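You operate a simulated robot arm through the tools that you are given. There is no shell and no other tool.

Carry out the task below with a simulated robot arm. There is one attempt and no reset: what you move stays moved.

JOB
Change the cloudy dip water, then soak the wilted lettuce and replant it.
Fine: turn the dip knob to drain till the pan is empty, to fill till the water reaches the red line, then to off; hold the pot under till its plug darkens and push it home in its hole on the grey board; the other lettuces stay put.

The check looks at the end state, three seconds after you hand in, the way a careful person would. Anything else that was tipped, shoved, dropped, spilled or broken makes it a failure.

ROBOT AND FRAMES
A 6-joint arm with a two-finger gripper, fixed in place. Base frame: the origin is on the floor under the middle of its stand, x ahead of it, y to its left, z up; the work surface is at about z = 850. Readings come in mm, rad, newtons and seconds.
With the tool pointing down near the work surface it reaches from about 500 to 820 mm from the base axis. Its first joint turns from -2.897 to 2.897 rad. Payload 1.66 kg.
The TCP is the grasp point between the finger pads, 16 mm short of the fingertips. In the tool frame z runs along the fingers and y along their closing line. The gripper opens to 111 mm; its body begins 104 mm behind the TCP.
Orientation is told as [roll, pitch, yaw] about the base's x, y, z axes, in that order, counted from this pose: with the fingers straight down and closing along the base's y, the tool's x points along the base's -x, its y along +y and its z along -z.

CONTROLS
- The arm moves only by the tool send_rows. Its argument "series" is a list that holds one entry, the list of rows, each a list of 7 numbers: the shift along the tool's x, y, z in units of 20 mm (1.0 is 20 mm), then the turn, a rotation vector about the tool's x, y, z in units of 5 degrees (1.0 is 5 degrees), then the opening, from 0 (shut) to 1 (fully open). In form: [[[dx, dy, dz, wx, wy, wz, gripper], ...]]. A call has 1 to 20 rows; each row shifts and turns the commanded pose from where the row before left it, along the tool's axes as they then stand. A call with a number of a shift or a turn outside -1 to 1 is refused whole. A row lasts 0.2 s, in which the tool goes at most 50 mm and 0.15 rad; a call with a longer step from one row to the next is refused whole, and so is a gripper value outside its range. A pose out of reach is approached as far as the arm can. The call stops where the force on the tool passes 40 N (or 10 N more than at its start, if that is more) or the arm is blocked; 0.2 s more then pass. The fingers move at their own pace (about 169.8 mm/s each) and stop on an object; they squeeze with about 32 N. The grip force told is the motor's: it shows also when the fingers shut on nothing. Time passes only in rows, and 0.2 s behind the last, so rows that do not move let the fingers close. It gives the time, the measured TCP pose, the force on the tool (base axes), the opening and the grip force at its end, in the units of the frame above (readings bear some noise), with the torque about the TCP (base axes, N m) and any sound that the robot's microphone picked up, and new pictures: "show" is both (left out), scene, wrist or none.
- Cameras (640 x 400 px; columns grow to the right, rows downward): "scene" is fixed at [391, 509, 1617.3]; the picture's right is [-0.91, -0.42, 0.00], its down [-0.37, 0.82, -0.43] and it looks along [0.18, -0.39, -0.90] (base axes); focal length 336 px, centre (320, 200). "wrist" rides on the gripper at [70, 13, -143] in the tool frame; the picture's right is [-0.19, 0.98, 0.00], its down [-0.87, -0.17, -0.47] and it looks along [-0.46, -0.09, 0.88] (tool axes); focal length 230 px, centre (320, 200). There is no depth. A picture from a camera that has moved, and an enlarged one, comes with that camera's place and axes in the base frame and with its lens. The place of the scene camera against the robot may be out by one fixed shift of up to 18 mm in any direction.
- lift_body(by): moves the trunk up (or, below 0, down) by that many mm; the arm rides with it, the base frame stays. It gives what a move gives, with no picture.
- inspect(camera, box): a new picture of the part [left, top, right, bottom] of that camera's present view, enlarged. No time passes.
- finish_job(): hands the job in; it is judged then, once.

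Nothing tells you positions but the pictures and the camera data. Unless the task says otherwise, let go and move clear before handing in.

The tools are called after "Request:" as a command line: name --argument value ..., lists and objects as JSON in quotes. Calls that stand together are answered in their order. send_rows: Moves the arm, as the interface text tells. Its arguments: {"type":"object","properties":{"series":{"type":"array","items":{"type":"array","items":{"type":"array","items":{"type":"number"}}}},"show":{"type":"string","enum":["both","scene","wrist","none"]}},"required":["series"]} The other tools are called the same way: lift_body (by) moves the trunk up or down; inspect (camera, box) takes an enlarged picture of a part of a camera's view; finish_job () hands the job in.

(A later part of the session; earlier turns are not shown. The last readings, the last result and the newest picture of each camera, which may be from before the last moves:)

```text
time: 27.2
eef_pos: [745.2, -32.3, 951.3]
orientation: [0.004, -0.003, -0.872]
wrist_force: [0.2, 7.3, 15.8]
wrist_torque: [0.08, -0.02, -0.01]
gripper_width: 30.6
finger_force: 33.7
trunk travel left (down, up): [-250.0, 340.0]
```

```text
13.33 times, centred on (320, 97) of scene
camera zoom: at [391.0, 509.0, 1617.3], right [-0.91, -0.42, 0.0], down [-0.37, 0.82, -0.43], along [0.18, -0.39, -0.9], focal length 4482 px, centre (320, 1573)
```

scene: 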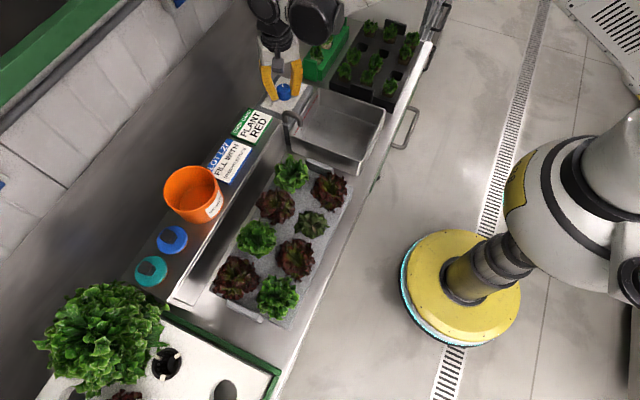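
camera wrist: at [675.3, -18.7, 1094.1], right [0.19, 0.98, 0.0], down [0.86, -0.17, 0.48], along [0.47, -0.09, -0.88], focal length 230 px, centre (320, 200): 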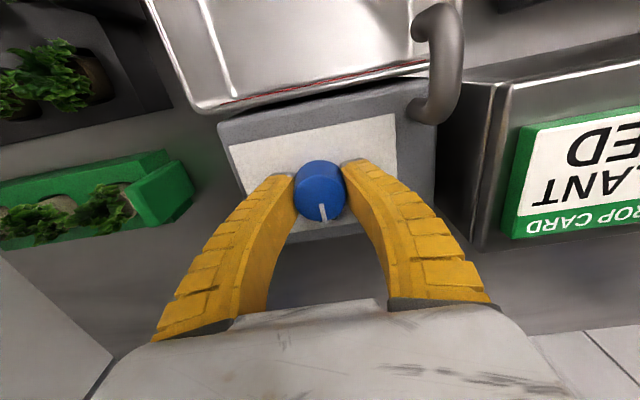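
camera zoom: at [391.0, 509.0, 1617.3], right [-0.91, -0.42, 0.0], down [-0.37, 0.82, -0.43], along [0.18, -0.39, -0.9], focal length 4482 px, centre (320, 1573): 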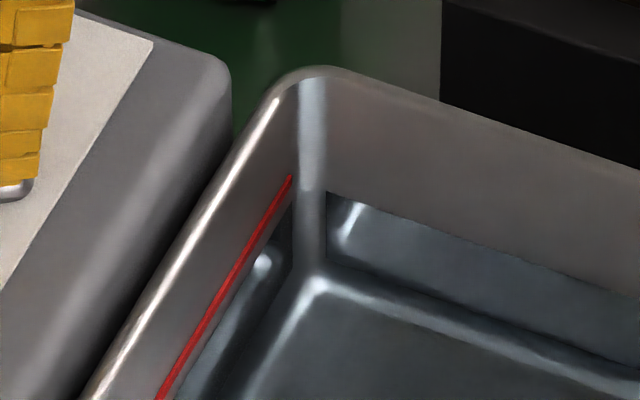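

About 26 px remain (around 1 s). I'll wait 0.6 s more and then begin turning back toward OFF, which should stop the flow near the line.

Request:
send_rows --series '[[[0, 0, 0, 0, 0, 0, 0.2], [0, 0, 0, 0, 0, 0, 0.2], [0, 0, 0, 0, 0, 0, 0.2], [0, 0, 0, 0, 0, -1, 0.2], [0, 0, 0, 0, 0, -1, 0.2], [0, 0, 0, 0, 0, -1, 0.2], [0, 0, 0, 0, 0, -1, 0.2]]]' --show "none"

Request:
inspect --camera "scene" --box '[305, 82, 335, 112]'

Request:
inspect --camera "scene" --box '[250, 60, 400, 180]'

```text
time: 28.8
eef_pos: [745.4, -31.8, 950.8]
orientation: [0.002, -0.003, -0.522]
wrist_force: [4.5, 10.3, 15.8]
wrist_torque: [0.12, -0.01, 0.01]
gripper_width: 30.9
finger_force: 34.0
trunk travel left (down, up): [-250.0, 340.0]
```

```text
13.33 times, centred on (320, 97) of scene
camera zoom: at [391.0, 509.0, 1617.3], right [-0.91, -0.42, 0.0], down [-0.37, 0.82, -0.43], along [0.18, -0.39, -0.9], focal length 4482 px, centre (320, 1573)
```

zoom: 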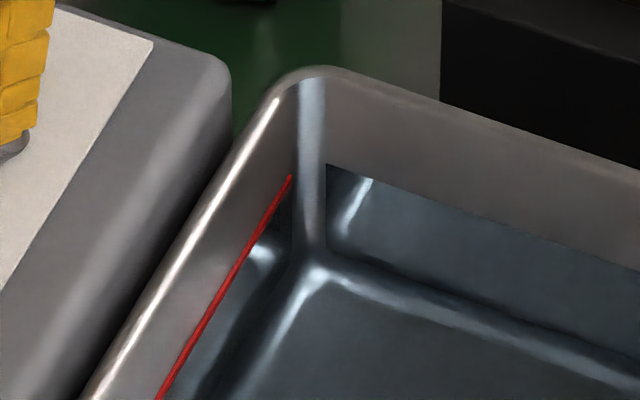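

```text
3.33 times, centred on (325, 120) of scene
camera zoom: at [391.0, 509.0, 1617.3], right [-0.91, -0.42, 0.0], down [-0.37, 0.82, -0.43], along [0.18, -0.39, -0.9], focal length 1121 px, centre (303, 467)
```

zoom: 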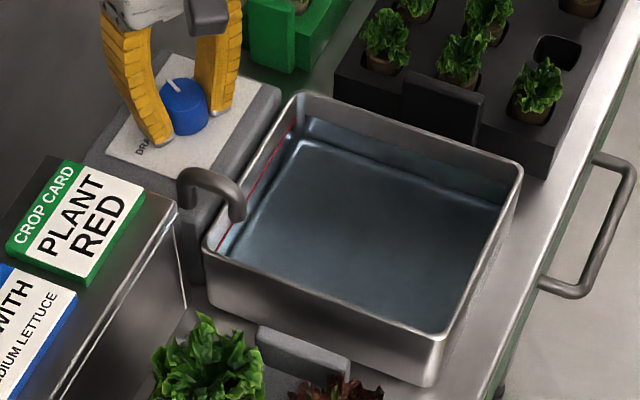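

The water has just reached the red line and the stream has stopped. I'll finish the turn to OFF.

Request:
send_rows --series '[[[0, 0, 0, 0, 0, -1, 0.2], [0, 0, 0, 0, 0, -1, 0.2], [0, 0, 0, 0, 0, -1, 0.2], [0, 0, 0, 0, 0, -1, 0.2], [0, 0, 0, 0, 0, -1, 0.2], [0, 0, 0, 0, 0, -1, 0.2], [0, 0, 0, 0, 0, 0, 0.2]]]' --show "wrist"

Request:
inspect --camera "scene" --box '[305, 82, 335, 112]'

Request:
inspect --camera "wrist" --box '[240, 100, 400, 260]'

```text
time: 30.4
eef_pos: [744.8, -32.4, 951.3]
orientation: [0.0, -0.004, 0.002]
wrist_force: [2.0, 8.0, 11.8]
wrist_torque: [0.14, 0.12, -0.04]
gripper_width: 30.7
finger_force: 34.5
trunk travel left (down, up): [-250.0, 340.0]
camera wrist: at [675.3, -18.9, 1093.6], right [0.19, 0.98, 0.0], down [0.86, -0.17, 0.48], along [0.47, -0.09, -0.88], focal length 230 px, centre (320, 200)
```

wrist: 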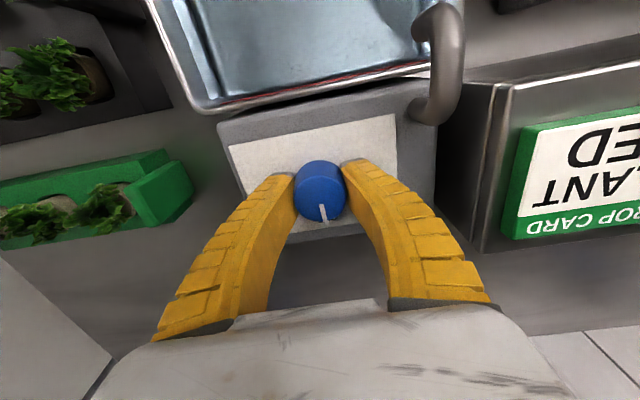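

```text
13.33 times, centred on (320, 97) of scene
camera zoom: at [391.0, 509.0, 1617.3], right [-0.91, -0.42, 0.0], down [-0.37, 0.82, -0.43], along [0.18, -0.39, -0.9], focal length 4482 px, centre (320, 1573)
```

zoom: 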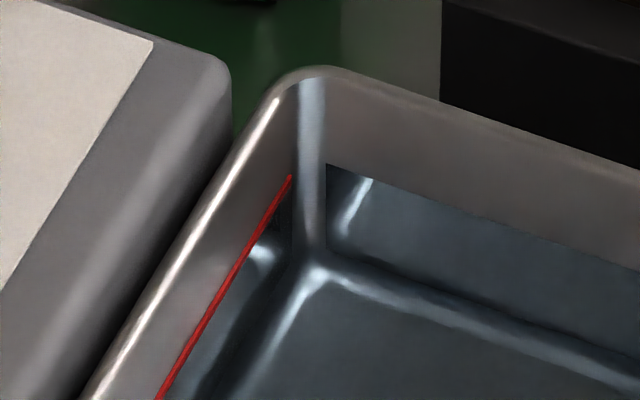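

```text
2.50 times, centred on (320, 180) of wrist
camera zoom: at [675.3, -18.9, 1093.6], right [0.19, 0.98, 0.0], down [0.86, -0.17, 0.48], along [0.47, -0.09, -0.88], focal length 575 px, centre (320, 250)
```

zoom: 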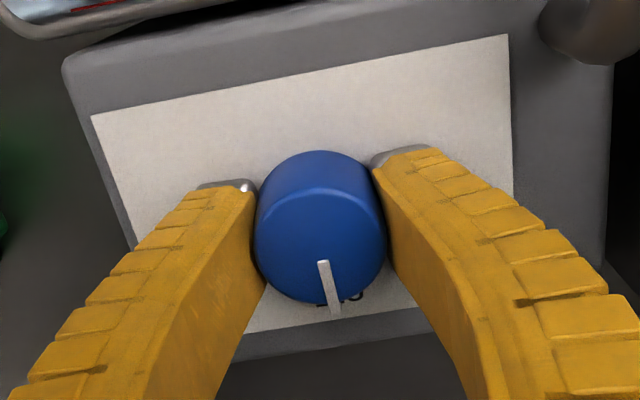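

The level is steady at the red line and the knob points to OFF. I'll release the knob and rise clear.

Request:
send_rows --series '[[[0, 0, 0, 0, 0, 0, 0.55], [0, 0, 0, 0, 0, 0, 0.55], [0, 0, 0, 0, 0, 0, 0.55], [0, 0, -0.5, 0, 0, 0, 0.55], [0, 0, -1, 0, 0, 0, 0.55], [0, 0, -1, 0, 0, 0, 0.55], [0, 0, -1, 0, 0, 0, 0.55], [0, 0, -1, 0, 0, 0, 0.55], [0, 0, -1, 0, 0, 0, 0.55], [0, 0, -1, 0, 0, 0, 0.8], [0, 0, -1, 0, 0, 0, 0.8], [0, 0, -1, 0, 0, 0, 0.8]]]'

Request:
inspect --camera "wrist" --box '[260, 80, 400, 190]'

Request:
inspect --camera "scene" --box '[260, 150, 370, 280]'

```text
time: 33.0
eef_pos: [744.9, -33.5, 1122.0]
orientation: [0.0, -0.003, 0.001]
wrist_force: [0.2, 0.2, 0.6]
wrist_torque: [0.02, 0.03, 0.04]
gripper_width: 89.9
finger_force: 0.9
trunk travel left (down, up): [-250.0, 340.0]
camera wrist: at [675.3, -19.8, 1263.8], right [0.19, 0.98, 0.0], down [0.86, -0.17, 0.47], along [0.47, -0.09, -0.88], focal length 230 px, centre (320, 200)
```

scene: 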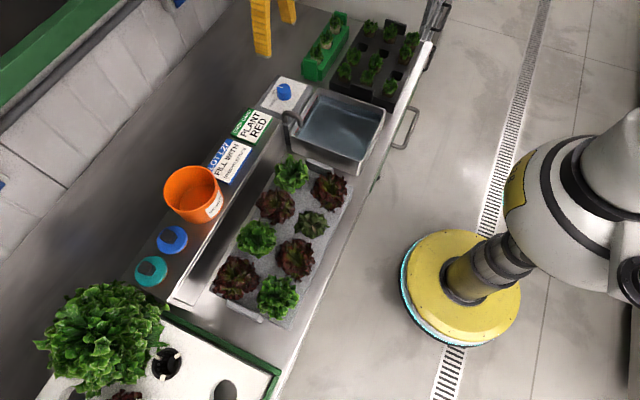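
wrist: 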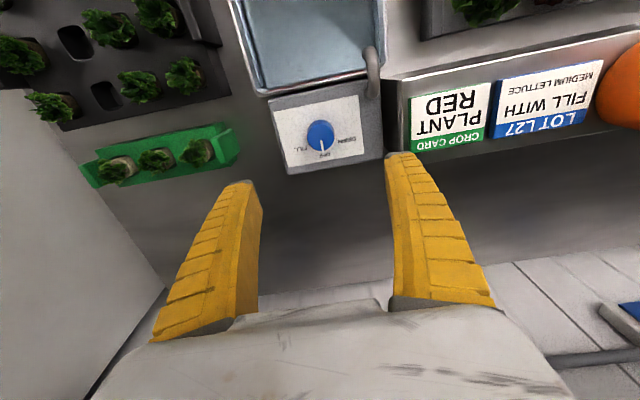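

```text
3.64 times, centred on (330, 135) of wrist
camera zoom: at [675.3, -19.8, 1263.8], right [0.19, 0.98, 0.0], down [0.86, -0.17, 0.47], along [0.47, -0.09, -0.88], focal length 837 px, centre (284, 436)
```

zoom: 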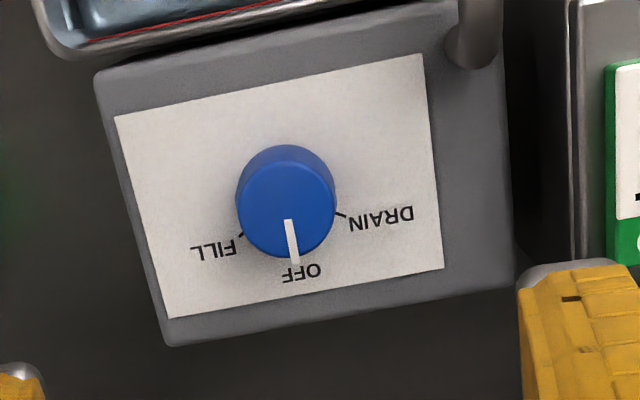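

```text
3.08 times, centred on (315, 215) of scene
camera zoom: at [391.0, 509.0, 1617.3], right [-0.91, -0.42, 0.0], down [-0.37, 0.82, -0.43], along [0.18, -0.39, -0.9], focal length 1034 px, centre (335, 154)
```

zoom: 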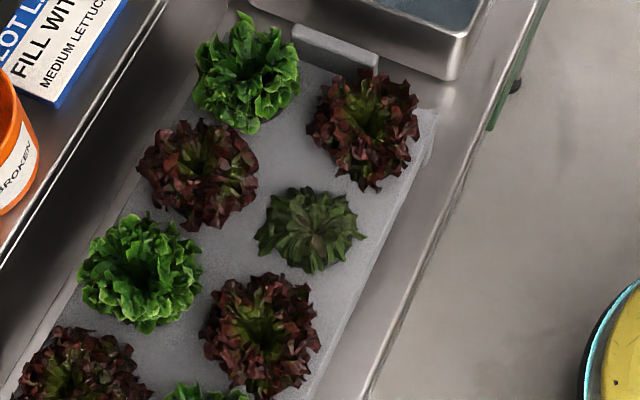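

The knob stays at OFF and the water is clear and at the line. Next I'll fly at height to above the wilted lettuce for a close look.

Request:
send_rows --series '[[[0.75, 0.95, 0, 0, 0, 0, 0.8], [0.75, 0.95, 0, 0, 0, 0, 0.8], [0.75, 0.95, 0, 0, 0, 0, 0.8], [0.75, 0.95, 0, 0, 0, 0, 0.8], [0.75, 0.95, 0, 0, 0, 0, 0.8], [0.75, 0.95, 0, 0, 0, 0, 0.8], [0.75, 0.95, 0, 0, 0, 0, 0.8], [0.75, 0.95, 0, 0, 0, 0, 0.8], [0.75, 0.95, 0, 0, 0, 0, 0.8], [0.75, 0.95, 0, 0, 0, 0, 0.8], [0.75, 0.95, 0, 0, 0, 0, 0.8], [0.75, 0.95, 0, 0, 0, 0, 0.8], [0.75, 0.95, 0, 0, 0, 0, 0.8], [0.75, 0.95, 0, 0, 0, 0, 0.8], [0.75, 0.95, 0, 0, 0, 0, 0.8], [0.75, 0.95, 0, 0, 0, 0, 0.8]]]'

Request:
inspect --camera "wrist" --box '[220, 60, 420, 260]'

```text
time: 36.4
eef_pos: [505.1, 271.8, 1119.3]
orientation: [0.002, -0.003, 0.002]
wrist_force: [0.7, 0.0, -0.2]
wrist_torque: [-0.02, -0.01, -0.04]
gripper_width: 89.9
finger_force: 0.5
trunk travel left (down, up): [-250.0, 340.0]
camera wrist: at [435.2, 284.6, 1261.1], right [0.19, 0.98, 0.0], down [0.86, -0.17, 0.47], along [0.47, -0.09, -0.88], focal length 230 px, centre (320, 200)
```

scene: 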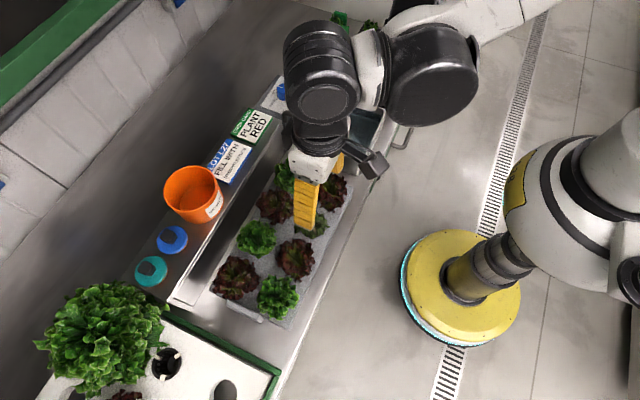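
wrist: 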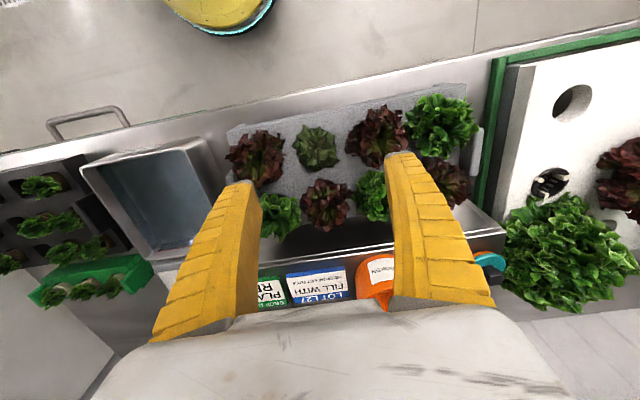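

```text
2.00 times, centred on (320, 160) of wrist
camera zoom: at [435.2, 284.6, 1261.1], right [0.19, 0.98, 0.0], down [0.86, -0.17, 0.47], along [0.47, -0.09, -0.88], focal length 460 px, centre (320, 280)
```

zoom: 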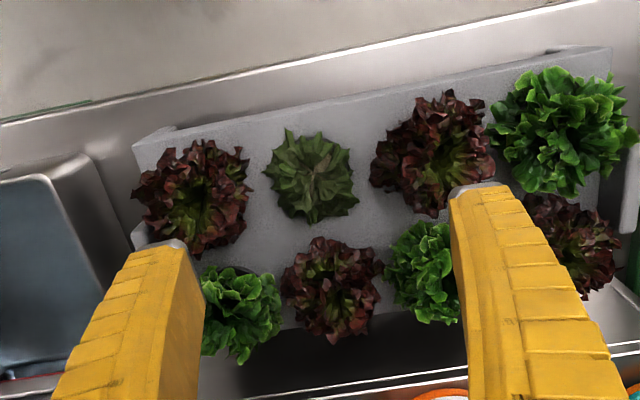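

I can see the wilted lettuce at about (533, 261); I need a closer, lower view of its pot and the gaps around it. I'll descend to a safe height above the leaves.

Request:
send_rows --series '[[[0.5, -0.5, 1, 0, 0, 0, 0.8], [0.5, 0, 1, 0, 0, 0, 0.8], [0.5, 0, 1, 0, 0, 0, 0.8], [0, 0, 1, 0, 0, 0, 0.8]]]' --show "wrist"

Request:
inspect --camera "wrist" --box '[230, 40, 410, 200]'

```text
time: 37.4
eef_pos: [476.0, 262.5, 1039.7]
orientation: [0.001, -0.004, 0.0]
wrist_force: [0.5, 0.5, 0.9]
wrist_torque: [0.01, 0.0, -0.01]
gripper_width: 90.0
finger_force: 0.8
trunk travel left (down, up): [-250.0, 340.0]
camera wrist: at [406.5, 274.9, 1181.9], right [0.19, 0.98, 0.0], down [0.86, -0.17, 0.47], along [0.47, -0.09, -0.88], focal length 230 px, centre (320, 200)
```

wrist: 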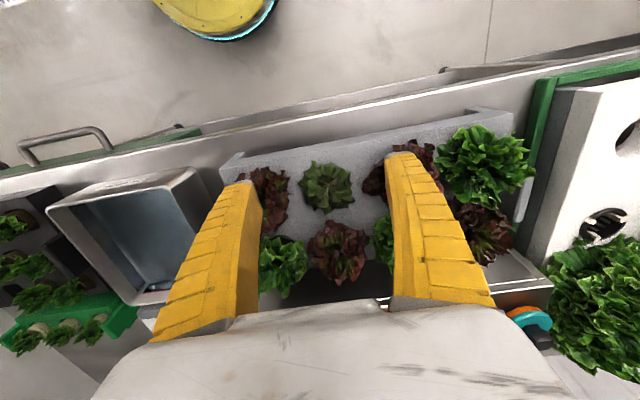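

```text
2.50 times, centred on (320, 120) of wrist
camera zoom: at [406.5, 274.9, 1181.9], right [0.19, 0.98, 0.0], down [0.86, -0.17, 0.47], along [0.47, -0.09, -0.88], focal length 575 px, centre (320, 400)
```

zoom: 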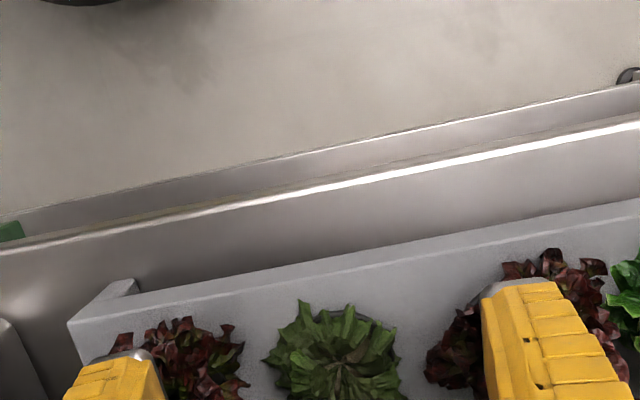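

Request:
inspect --camera "wrist" --box '[240, 130, 420, 300]'

Request:
inspect --camera "wrist" --box '[290, 150, 360, 225]'

Request:
inspect --camera "wrist" --box '[0, 120, 220, 320]'

```text
2.35 times, centred on (330, 215) of wrist
camera zoom: at [406.5, 274.9, 1181.9], right [0.19, 0.98, 0.0], down [0.86, -0.17, 0.47], along [0.47, -0.09, -0.88], focal length 541 px, centre (296, 165)
```

zoom: 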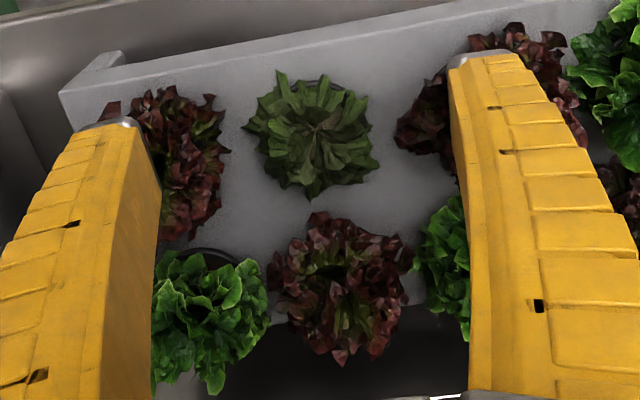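

```text
5.33 times, centred on (325, 188) of wrist
camera zoom: at [406.5, 274.9, 1181.9], right [0.19, 0.98, 0.0], down [0.86, -0.17, 0.47], along [0.47, -0.09, -0.88], focal length 1227 px, centre (293, 267)
```

zoom: 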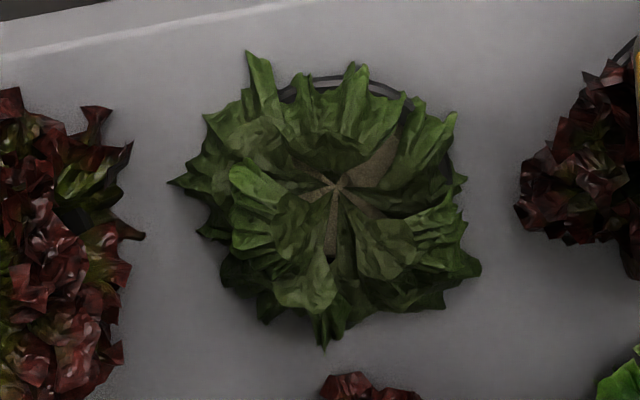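

```text
2.00 times, centred on (110, 220) of wrist
camera zoom: at [406.5, 274.9, 1181.9], right [0.19, 0.98, 0.0], down [0.86, -0.17, 0.47], along [0.47, -0.09, -0.88], focal length 460 px, centre (740, 160)
```

zoom: 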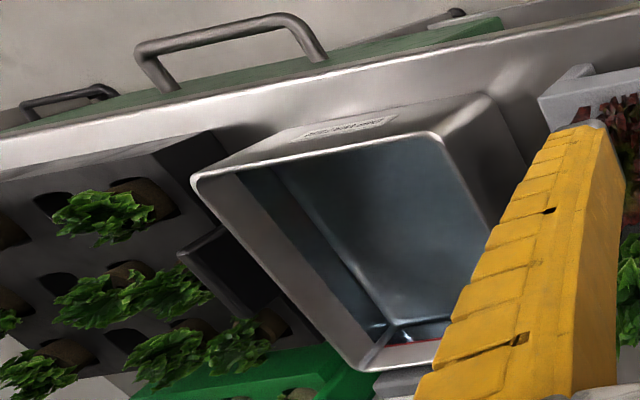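

The wilted lettuce sits in a black net pot whose rim shows just under the drooping leaves. I'll tilt the tool to view the rim from the near side at a lower angle.

Request:
send_rows --series '[[[0.15, 0, 0, 0, -1, 0, 0.8], [0.15, 0, 0, 0, -1, 0, 0.8], [0.15, 0, 0, 0, -1, 0, 0.8], [0.15, 0, 0, 0, -1, 0, 0.8], [0.15, 0, 0, 0, -1, 0, 0.8], [0, 0, 0, 0, -1, 0, 0.8], [0, 0, 0, 0, -1, 0, 0.8]]]' --show "both"

```text
time: 39.0
eef_pos: [461.3, 261.1, 1037.7]
orientation: [0.0, -0.616, 0.002]
wrist_force: [-0.4, 0.7, 0.1]
wrist_torque: [-0.05, -0.05, 0.03]
gripper_width: 90.1
finger_force: 0.7
trunk travel left (down, up): [-250.0, 340.0]
camera wrist: at [322.6, 274.0, 1113.5], right [0.15, 0.98, 0.11], down [0.43, -0.17, 0.89], along [0.89, -0.09, -0.45], focal length 230 px, centre (320, 200)
```

scene: 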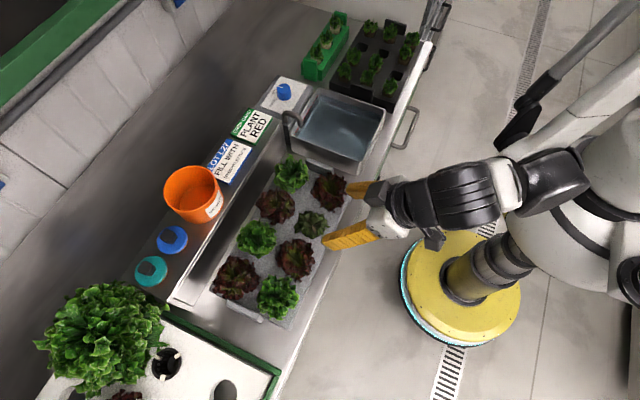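
wrist: 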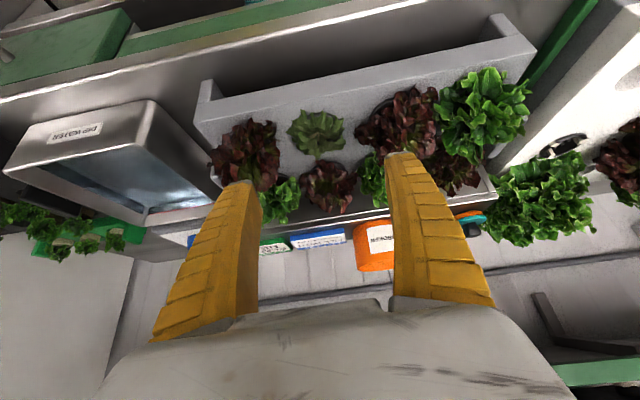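

Request:
inspect --camera "wrist" --box '[280, 95, 360, 175]'

Request:
inspect --camera "wrist" --box '[190, 60, 430, 230]'

Request:
inspect --camera "scene" --box '[270, 170, 360, 260]'

```text
5.00 times, centred on (320, 135) of wrist
camera zoom: at [322.6, 274.0, 1113.5], right [0.15, 0.98, 0.11], down [0.43, -0.17, 0.89], along [0.89, -0.09, -0.45], focal length 1150 px, centre (320, 525)
```

zoom: 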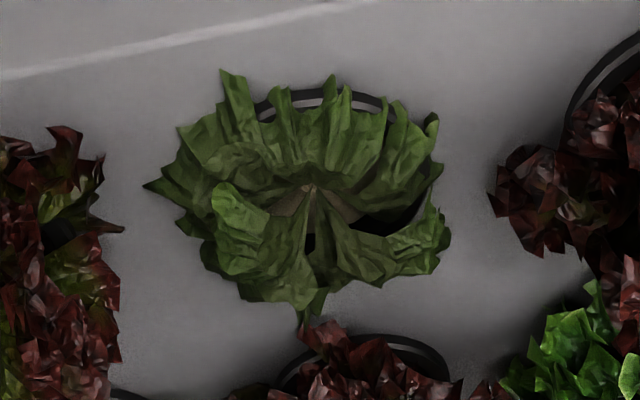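

```text
2.35 times, centred on (310, 145) of wrist
camera zoom: at [322.6, 274.0, 1113.5], right [0.15, 0.98, 0.11], down [0.43, -0.17, 0.89], along [0.89, -0.09, -0.45], focal length 541 px, centre (344, 329)
```

zoom: 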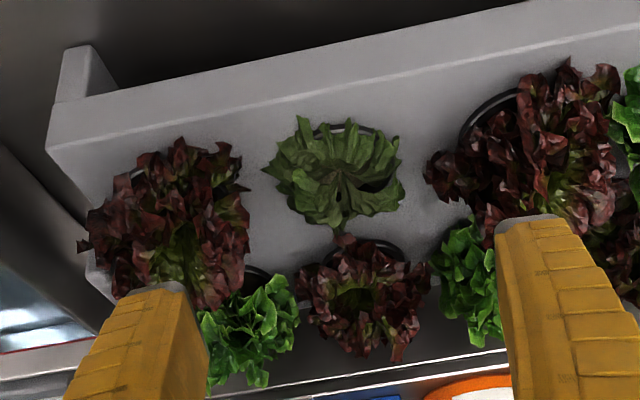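

```text
4.44 times, centred on (315, 215) of scene
camera zoom: at [391.0, 509.0, 1617.3], right [-0.91, -0.42, 0.0], down [-0.37, 0.82, -0.43], along [0.18, -0.39, -0.9], focal length 1494 px, centre (342, 133)
```

zoom: 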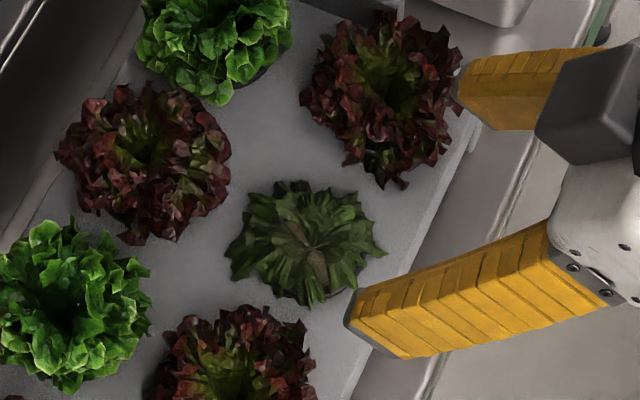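

The board top works out at about z = 920 and the wilted pot's rim at about (526, 262). I'll bring the camera closer, staying above the leaves, to see how much the rim stands proud.

Request:
send_rows --series '[[[-0.2, 0, 0.8, 0, 0, 0, 0.8], [-0.2, 0, 0.8, 0, 0, 0, 0.8], [0, 0, 0.8, 0, 0, 0, 0.8]]]' --show "wrist"

Request:
inspect --camera "wrist" --box '[270, 100, 370, 200]'

Request:
inspect --camera "wrist" --box '[180, 60, 460, 230]'

```text
time: 39.8
eef_pos: [495.3, 262.9, 1002.7]
orientation: [0.001, -0.613, 0.002]
wrist_force: [-0.4, -0.4, 0.0]
wrist_torque: [0.02, -0.02, -0.02]
gripper_width: 90.1
finger_force: 0.6
trunk travel left (down, up): [-250.0, 340.0]
camera wrist: at [357.5, 274.5, 1078.9], right [0.15, 0.98, 0.11], down [0.44, -0.17, 0.88], along [0.89, -0.09, -0.45], focal length 230 px, centre (320, 200)
```

wrist: 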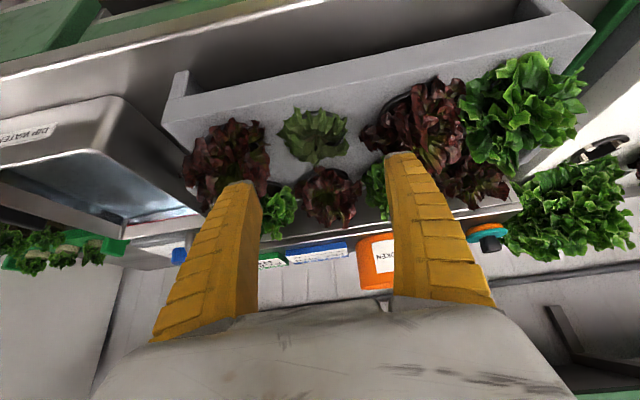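

```text
4.00 times, centred on (320, 150) of wrist
camera zoom: at [357.5, 274.5, 1078.9], right [0.15, 0.98, 0.11], down [0.44, -0.17, 0.88], along [0.89, -0.09, -0.45], focal length 920 px, centre (320, 400)
```

zoom: 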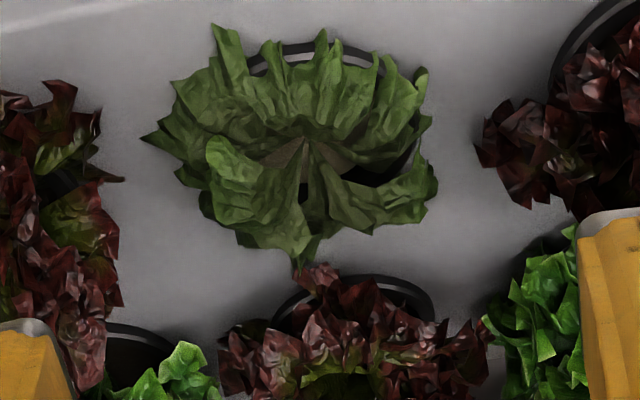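

```text
2.29 times, centred on (320, 145) of wrist
camera zoom: at [357.5, 274.5, 1078.9], right [0.15, 0.98, 0.11], down [0.44, -0.17, 0.88], along [0.89, -0.09, -0.45], focal length 526 px, centre (320, 326)
```

zoom: 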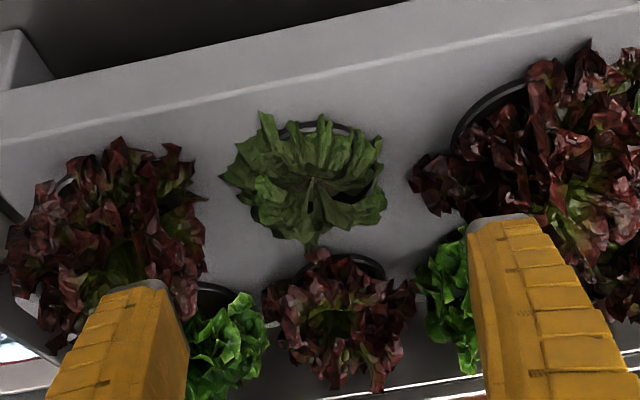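

Request:
inspect --camera "wrist" --box '[255, 170, 305, 210]'

Request:
inspect --camera "wrist" --box '[295, 95, 360, 150]'

Request:
inspect --camera "wrist" --box '[365, 80, 425, 130]'

```text
10.00 times, centred on (280, 190) of wrist
camera zoom: at [357.5, 274.5, 1078.9], right [0.15, 0.98, 0.11], down [0.44, -0.17, 0.88], along [0.89, -0.09, -0.45], focal length 2301 px, centre (720, 300)
```

zoom: 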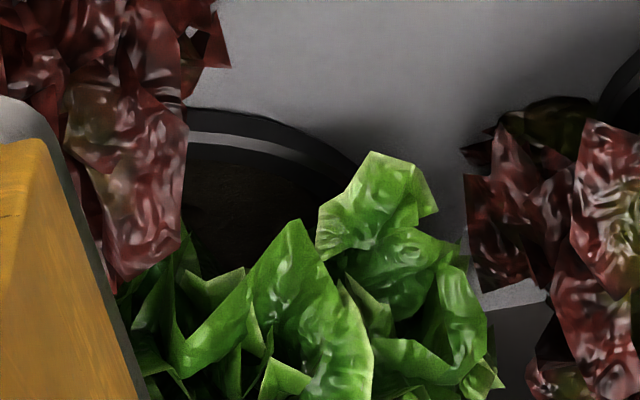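

```text
7.27 times, centred on (328, 122) of wrist
camera zoom: at [357.5, 274.5, 1078.9], right [0.15, 0.98, 0.11], down [0.44, -0.17, 0.88], along [0.89, -0.09, -0.45], focal length 1673 px, centre (266, 764)
```

zoom: 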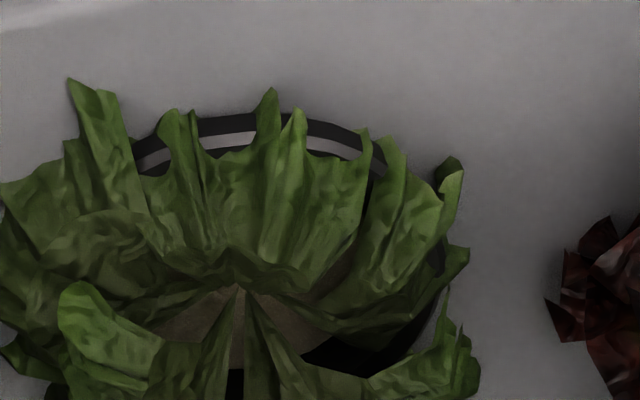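

```text
8.00 times, centred on (395, 105) of wrist
camera zoom: at [357.5, 274.5, 1078.9], right [0.15, 0.98, 0.11], down [0.44, -0.17, 0.88], along [0.89, -0.09, -0.45], focal length 1841 px, centre (-280, 960)
```

zoom: 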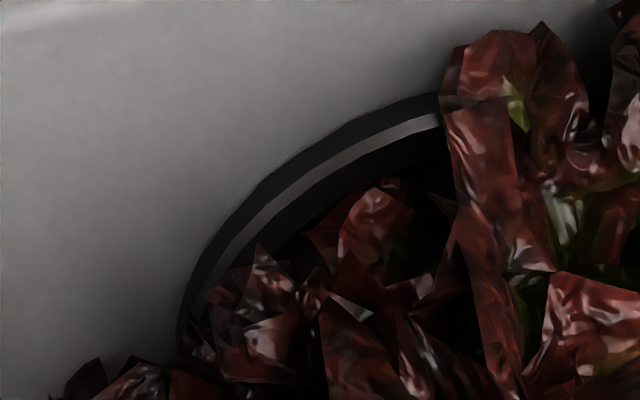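

The rim stands about 5 mm above the board as a firm ring about 48 mm across, centred near (523, 264). I'll square the tool, yaw 45° so the fingers come down diagonally between the neighbours, and look again.

Request:
send_rows --series '[[[0, 0, -0.5, 0, 1, 0, 0.85], [0, 0, -0.5, 0, 1, 0, 0.85], [0, 0, 0, 0, 1, 0, 0.85], [0, 0, 0, 0, 1, 0, 0.85], [0, 0, 0, 0, 1, 0, 0.85], [0, 0, 0, 0, 1, 0, 0.85], [0, 0, 0, 0, 1, 0, 0.85], [0, 0, 0, 0, 0, -1, 0.85], [0, 0, 0, 0, 0, -1, 0.85], [0, 0, 0, 0, 0, -1, 0.85], [0, 0, 0, 0, 0, -1, 0.85], [0, 0, 0, 0, 0, -1, 0.85], [0, 0, 0, 0, 0, -1, 0.85], [0, 0, 0, 0, 0, -1, 0.85], [0, 0, 0, 0, 0, -1, 0.85], [0, 0, 0, 0, 0, -1, 0.85]]]' --show "wrist"

```text
time: 43.2
eef_pos: [484.2, 261.1, 1019.2]
orientation: [-0.003, -0.001, 0.787]
wrist_force: [0.1, 0.0, 0.6]
wrist_torque: [0.02, 0.0, -0.01]
gripper_width: 95.2
finger_force: 0.7
trunk travel left (down, up): [-250.0, 340.0]
camera wrist: at [425.1, 221.1, 1162.0], right [-0.56, 0.83, 0.0], down [0.73, 0.5, 0.47], along [0.39, 0.27, -0.88], focal length 230 px, centre (320, 200)
```

wrist: 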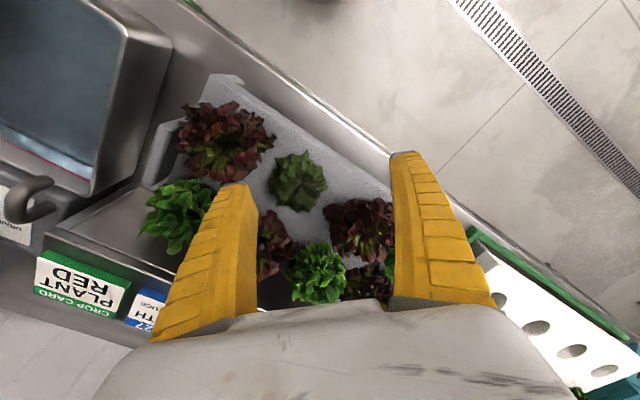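

Orientation is right. I'll move over the pot's centre at this height and check that the fingers line up with the free gaps.

Request:
send_rows --series '[[[-0.745, -0.643, 0, 0, 0, 0, 0.85], [-0.745, -0.643, 0, 0, 0, 0, 0.85], [0, 0, 0.5, 0, 0, 0, 0.85]]]' --show "both"

Request:
inspect --camera "wrist" --box '[220, 80, 430, 260]'

Request:
inspect --camera "wrist" --box '[280, 125, 360, 205]'

```text
time: 44.0
eef_pos: [521.7, 265.4, 1009.5]
orientation: [-0.002, -0.002, 0.787]
wrist_force: [-0.6, -0.7, 1.2]
wrist_torque: [0.01, -0.02, 0.0]
gripper_width: 95.4
finger_force: 0.8
trunk travel left (down, up): [-250.0, 340.0]
camera wrist: at [464.0, 225.3, 1151.6], right [-0.56, 0.83, 0.0], down [0.73, 0.49, 0.47], along [0.39, 0.26, -0.88], focal length 230 px, centre (320, 200)
```

scene: 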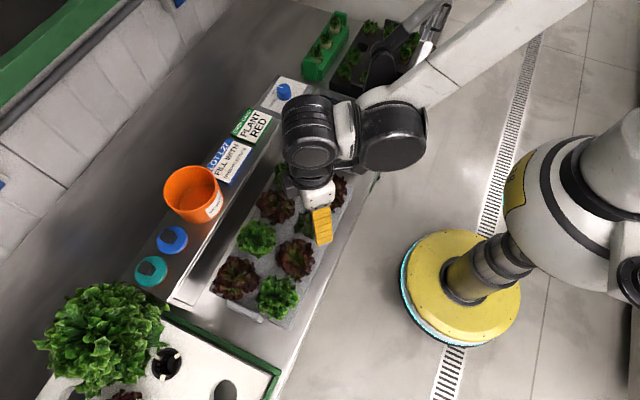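
wrist: 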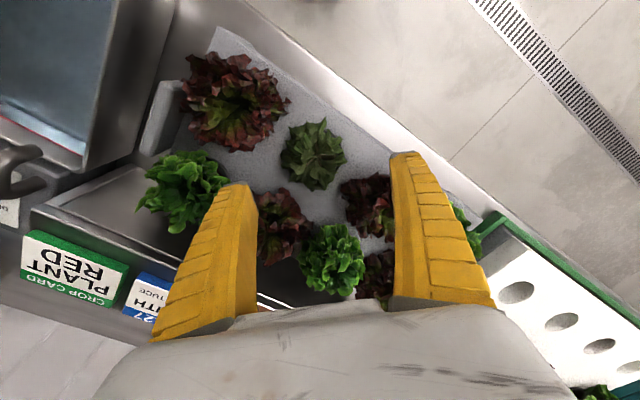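

```text
2.22 times, centred on (325, 170) of wrist
camera zoom: at [464.0, 225.3, 1151.6], right [-0.56, 0.83, 0.0], down [0.73, 0.49, 0.47], along [0.39, 0.26, -0.88], focal length 511 px, centre (309, 267)
```

zoom: 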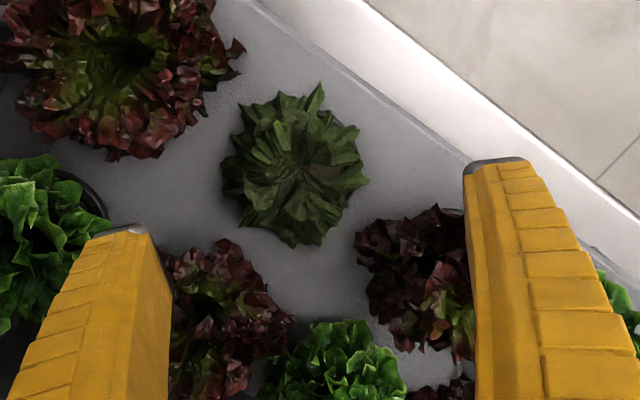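

```text
5.00 times, centred on (320, 165) of wrist
camera zoom: at [464.0, 225.3, 1151.6], right [-0.56, 0.83, 0.0], down [0.73, 0.49, 0.47], along [0.39, 0.26, -0.88], focal length 1150 px, centre (320, 375)
```

zoom: 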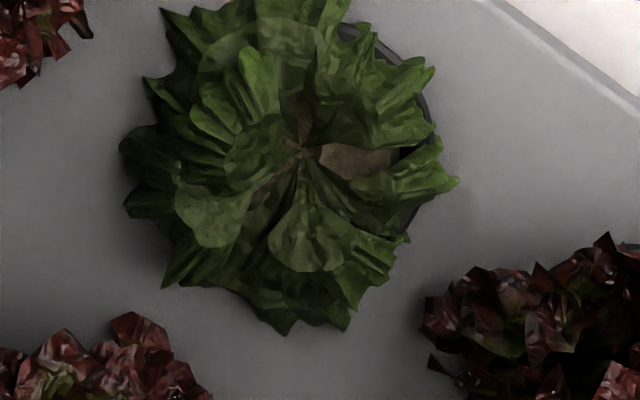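

The pot's rim centre is about (522, 263) and the finger footprints fall in the free diagonal gaps. I'll make a small centring shift and go partway down.

Request:
send_rows --series '[[[0.07, -0.1, 0, 0, 0, 0, 0.82], [0, 0, 0.5, 0, 0, 0, 0.82], [0, 0, 0.5, 0, 0, 0, 0.82], [0, 0, 0.5, 0, 0, 0, 0.82], [0, 0, 0.5, 0, 0, 0, 0.82], [0, 0, 0.4, 0, 0, 0, 0.82]]]' --show "both"

Request:
inspect --camera "wrist" --box '[220, 80, 430, 260]'

Request:
inspect --camera "scene" --box '[260, 160, 370, 280]'

```text
time: 45.4
eef_pos: [523.1, 261.8, 962.2]
orientation: [-0.002, 0.0, 0.784]
wrist_force: [-0.3, -0.4, 0.1]
wrist_torque: [0.01, -0.01, 0.01]
gripper_width: 92.1
finger_force: 0.4
trunk travel left (down, up): [-250.0, 340.0]
camera wrist: at [464.5, 221.8, 1104.0], right [-0.56, 0.83, 0.0], down [0.73, 0.49, 0.47], along [0.39, 0.26, -0.88], focal length 230 px, centre (320, 200)
```

scene: 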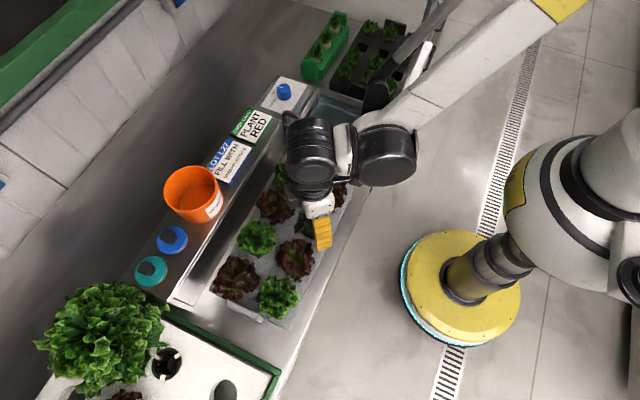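
wrist: 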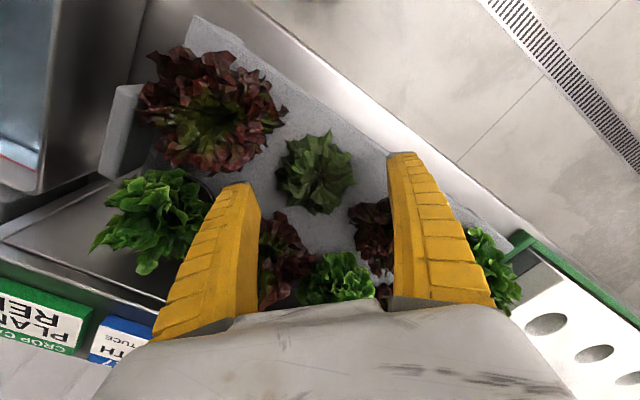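

```text
2.22 times, centred on (325, 170) of wrist
camera zoom: at [464.5, 221.8, 1104.0], right [-0.56, 0.83, 0.0], down [0.73, 0.49, 0.47], along [0.39, 0.26, -0.88], focal length 511 px, centre (309, 267)
```

zoom: 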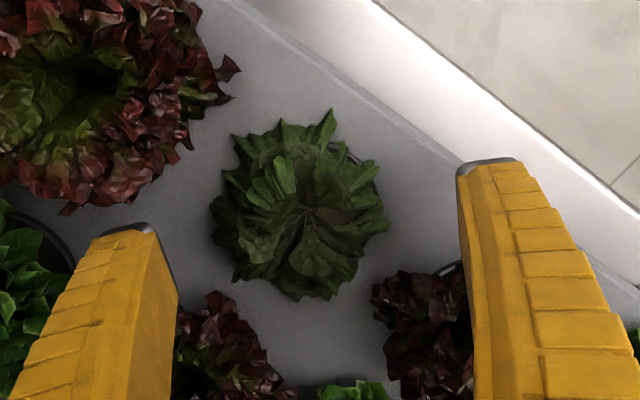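

```text
3.33 times, centred on (315, 220) of scene
camera zoom: at [391.0, 509.0, 1617.3], right [-0.91, -0.42, 0.0], down [-0.37, 0.82, -0.43], along [0.18, -0.39, -0.9], focal length 1121 px, centre (337, 133)
```

zoom: 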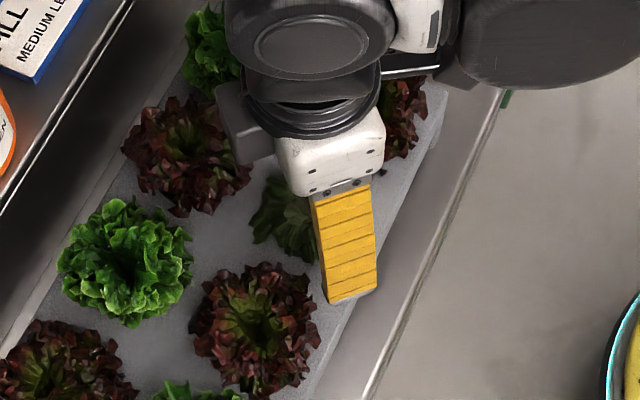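

Clearances to all neighbours look adequate, a centimetre or so at the fingertips. I'll continue straight down slowly toward the board.

Request:
send_rows --series '[[[0, 0, 0.25, 0, 0, 0, 0.82], [0, 0, 0.25, 0, 0, 0, 0.82], [0, 0, 0.25, 0, 0, 0, 0.82], [0, 0, 0.2, 0, 0, 0, 0.82], [0, 0, 0, 0, 0, 0, 0.82]]]' --show "both"

Request:
inspect --camera "wrist" --box '[220, 80, 430, 260]'

Request:
inspect --camera "scene" --box '[270, 180, 350, 280]'

```text
time: 46.6
eef_pos: [524.5, 262.7, 942.7]
orientation: [-0.001, -0.001, 0.785]
wrist_force: [0.1, -0.8, 0.2]
wrist_torque: [0.02, 0.01, 0.01]
gripper_width: 91.8
finger_force: 0.4
trunk travel left (down, up): [-250.0, 340.0]
camera wrist: at [464.8, 221.1, 1084.8], right [-0.56, 0.83, 0.0], down [0.73, 0.49, 0.47], along [0.39, 0.26, -0.88], focal length 230 px, centre (320, 200)
```

scene: 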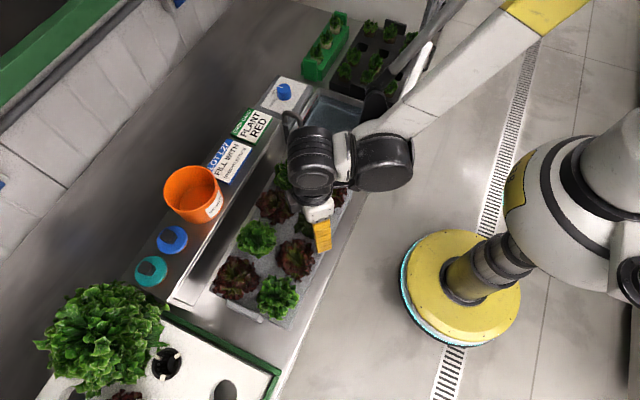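
wrist: 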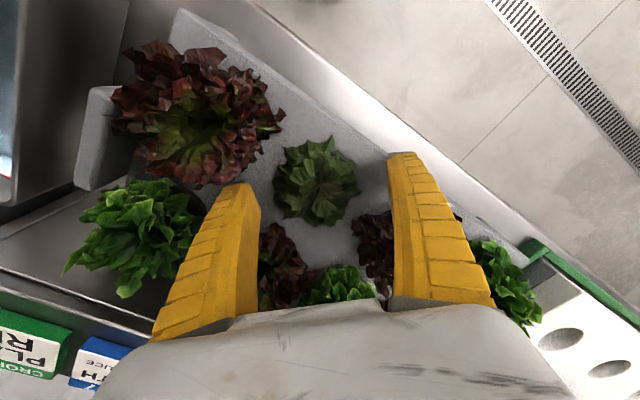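

```text
2.22 times, centred on (325, 170) of wrist
camera zoom: at [464.8, 221.1, 1084.8], right [-0.56, 0.83, 0.0], down [0.73, 0.49, 0.47], along [0.39, 0.26, -0.88], focal length 511 px, centre (309, 267)
```

zoom: 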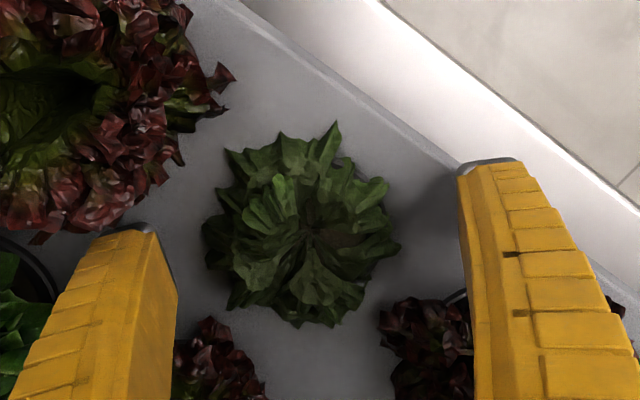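

```text
4.00 times, centred on (310, 230) of scene
camera zoom: at [391.0, 509.0, 1617.3], right [-0.91, -0.42, 0.0], down [-0.37, 0.82, -0.43], along [0.18, -0.39, -0.9], focal length 1345 px, centre (360, 80)
```

zoom: 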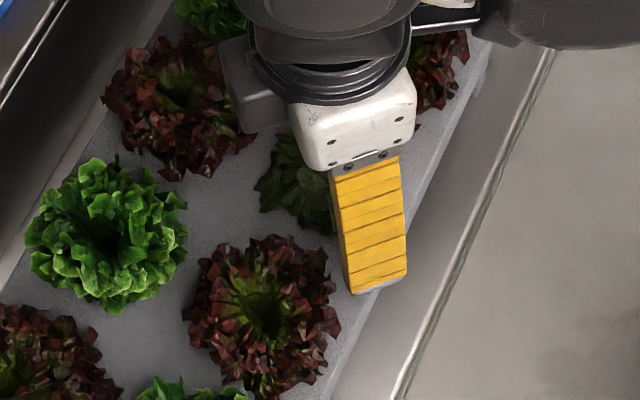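

No contact so far. I'll lower the last 5 mm so the fingertips sit just above the board.

Request:
send_rows --series '[[[0, 0, 0.13, 0, 0, 0, 0.82], [0, 0, 0.12, 0, 0, 0, 0.82], [0, 0, 0, 0, 0, 0, 0.82]]]' --show "none"

```text
time: 47.4
eef_pos: [523.3, 262.0, 937.3]
orientation: [-0.002, 0.0, 0.785]
wrist_force: [-0.5, -1.1, -0.2]
wrist_torque: [0.03, -0.05, -0.02]
gripper_width: 92.3
finger_force: 0.4
trunk travel left (down, up): [-250.0, 340.0]
```

Request:
send_rows --series '[[[0, 0, 0.08, 0, 0, 0, 0.82], [0, 0, 0, 0, 0, 0, 0.82]]]' --show "scene"

Request:
inspect --camera "scene" --box '[270, 180, 350, 280]'

Request:
inspect --camera "wrist" --box '[220, 100, 430, 260]'

```text
time: 48.0
eef_pos: [523.9, 262.7, 936.5]
orientation: [-0.002, -0.001, 0.784]
wrist_force: [0.8, -0.1, -0.2]
wrist_torque: [0.03, -0.02, 0.02]
gripper_width: 91.9
finger_force: 0.3
trunk travel left (down, up): [-250.0, 340.0]
```

scene: 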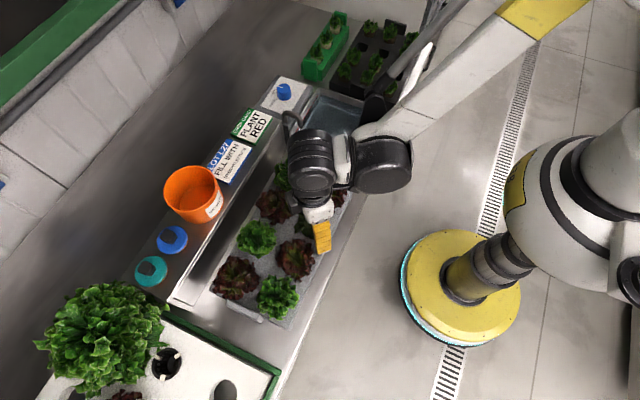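

```text
4.00 times, centred on (310, 230) of scene
camera zoom: at [391.0, 509.0, 1617.3], right [-0.91, -0.42, 0.0], down [-0.37, 0.82, -0.43], along [0.18, -0.39, -0.9], focal length 1345 px, centre (360, 80)
```

zoom: 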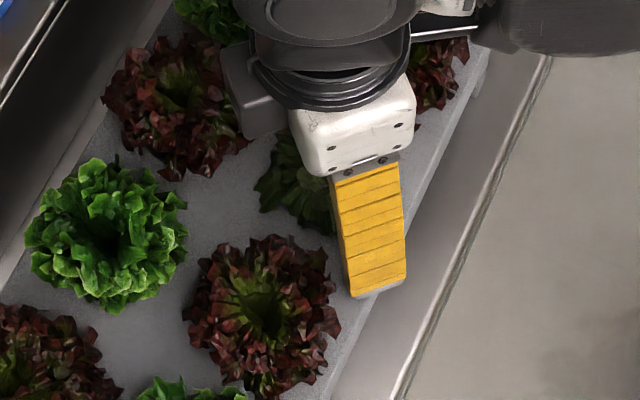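

```text
2.50 times, centred on (325, 180) of wrist
camera zoom: at [464.9, 221.2, 1078.5], right [-0.56, 0.83, 0.0], down [0.73, 0.49, 0.47], along [0.39, 0.26, -0.88], focal length 575 px, centre (308, 250)
```

zoom: 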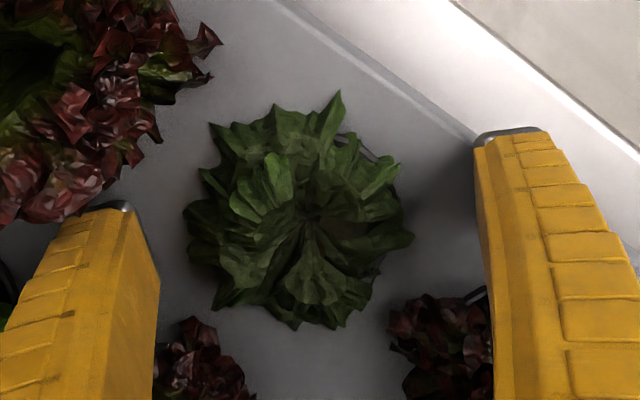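

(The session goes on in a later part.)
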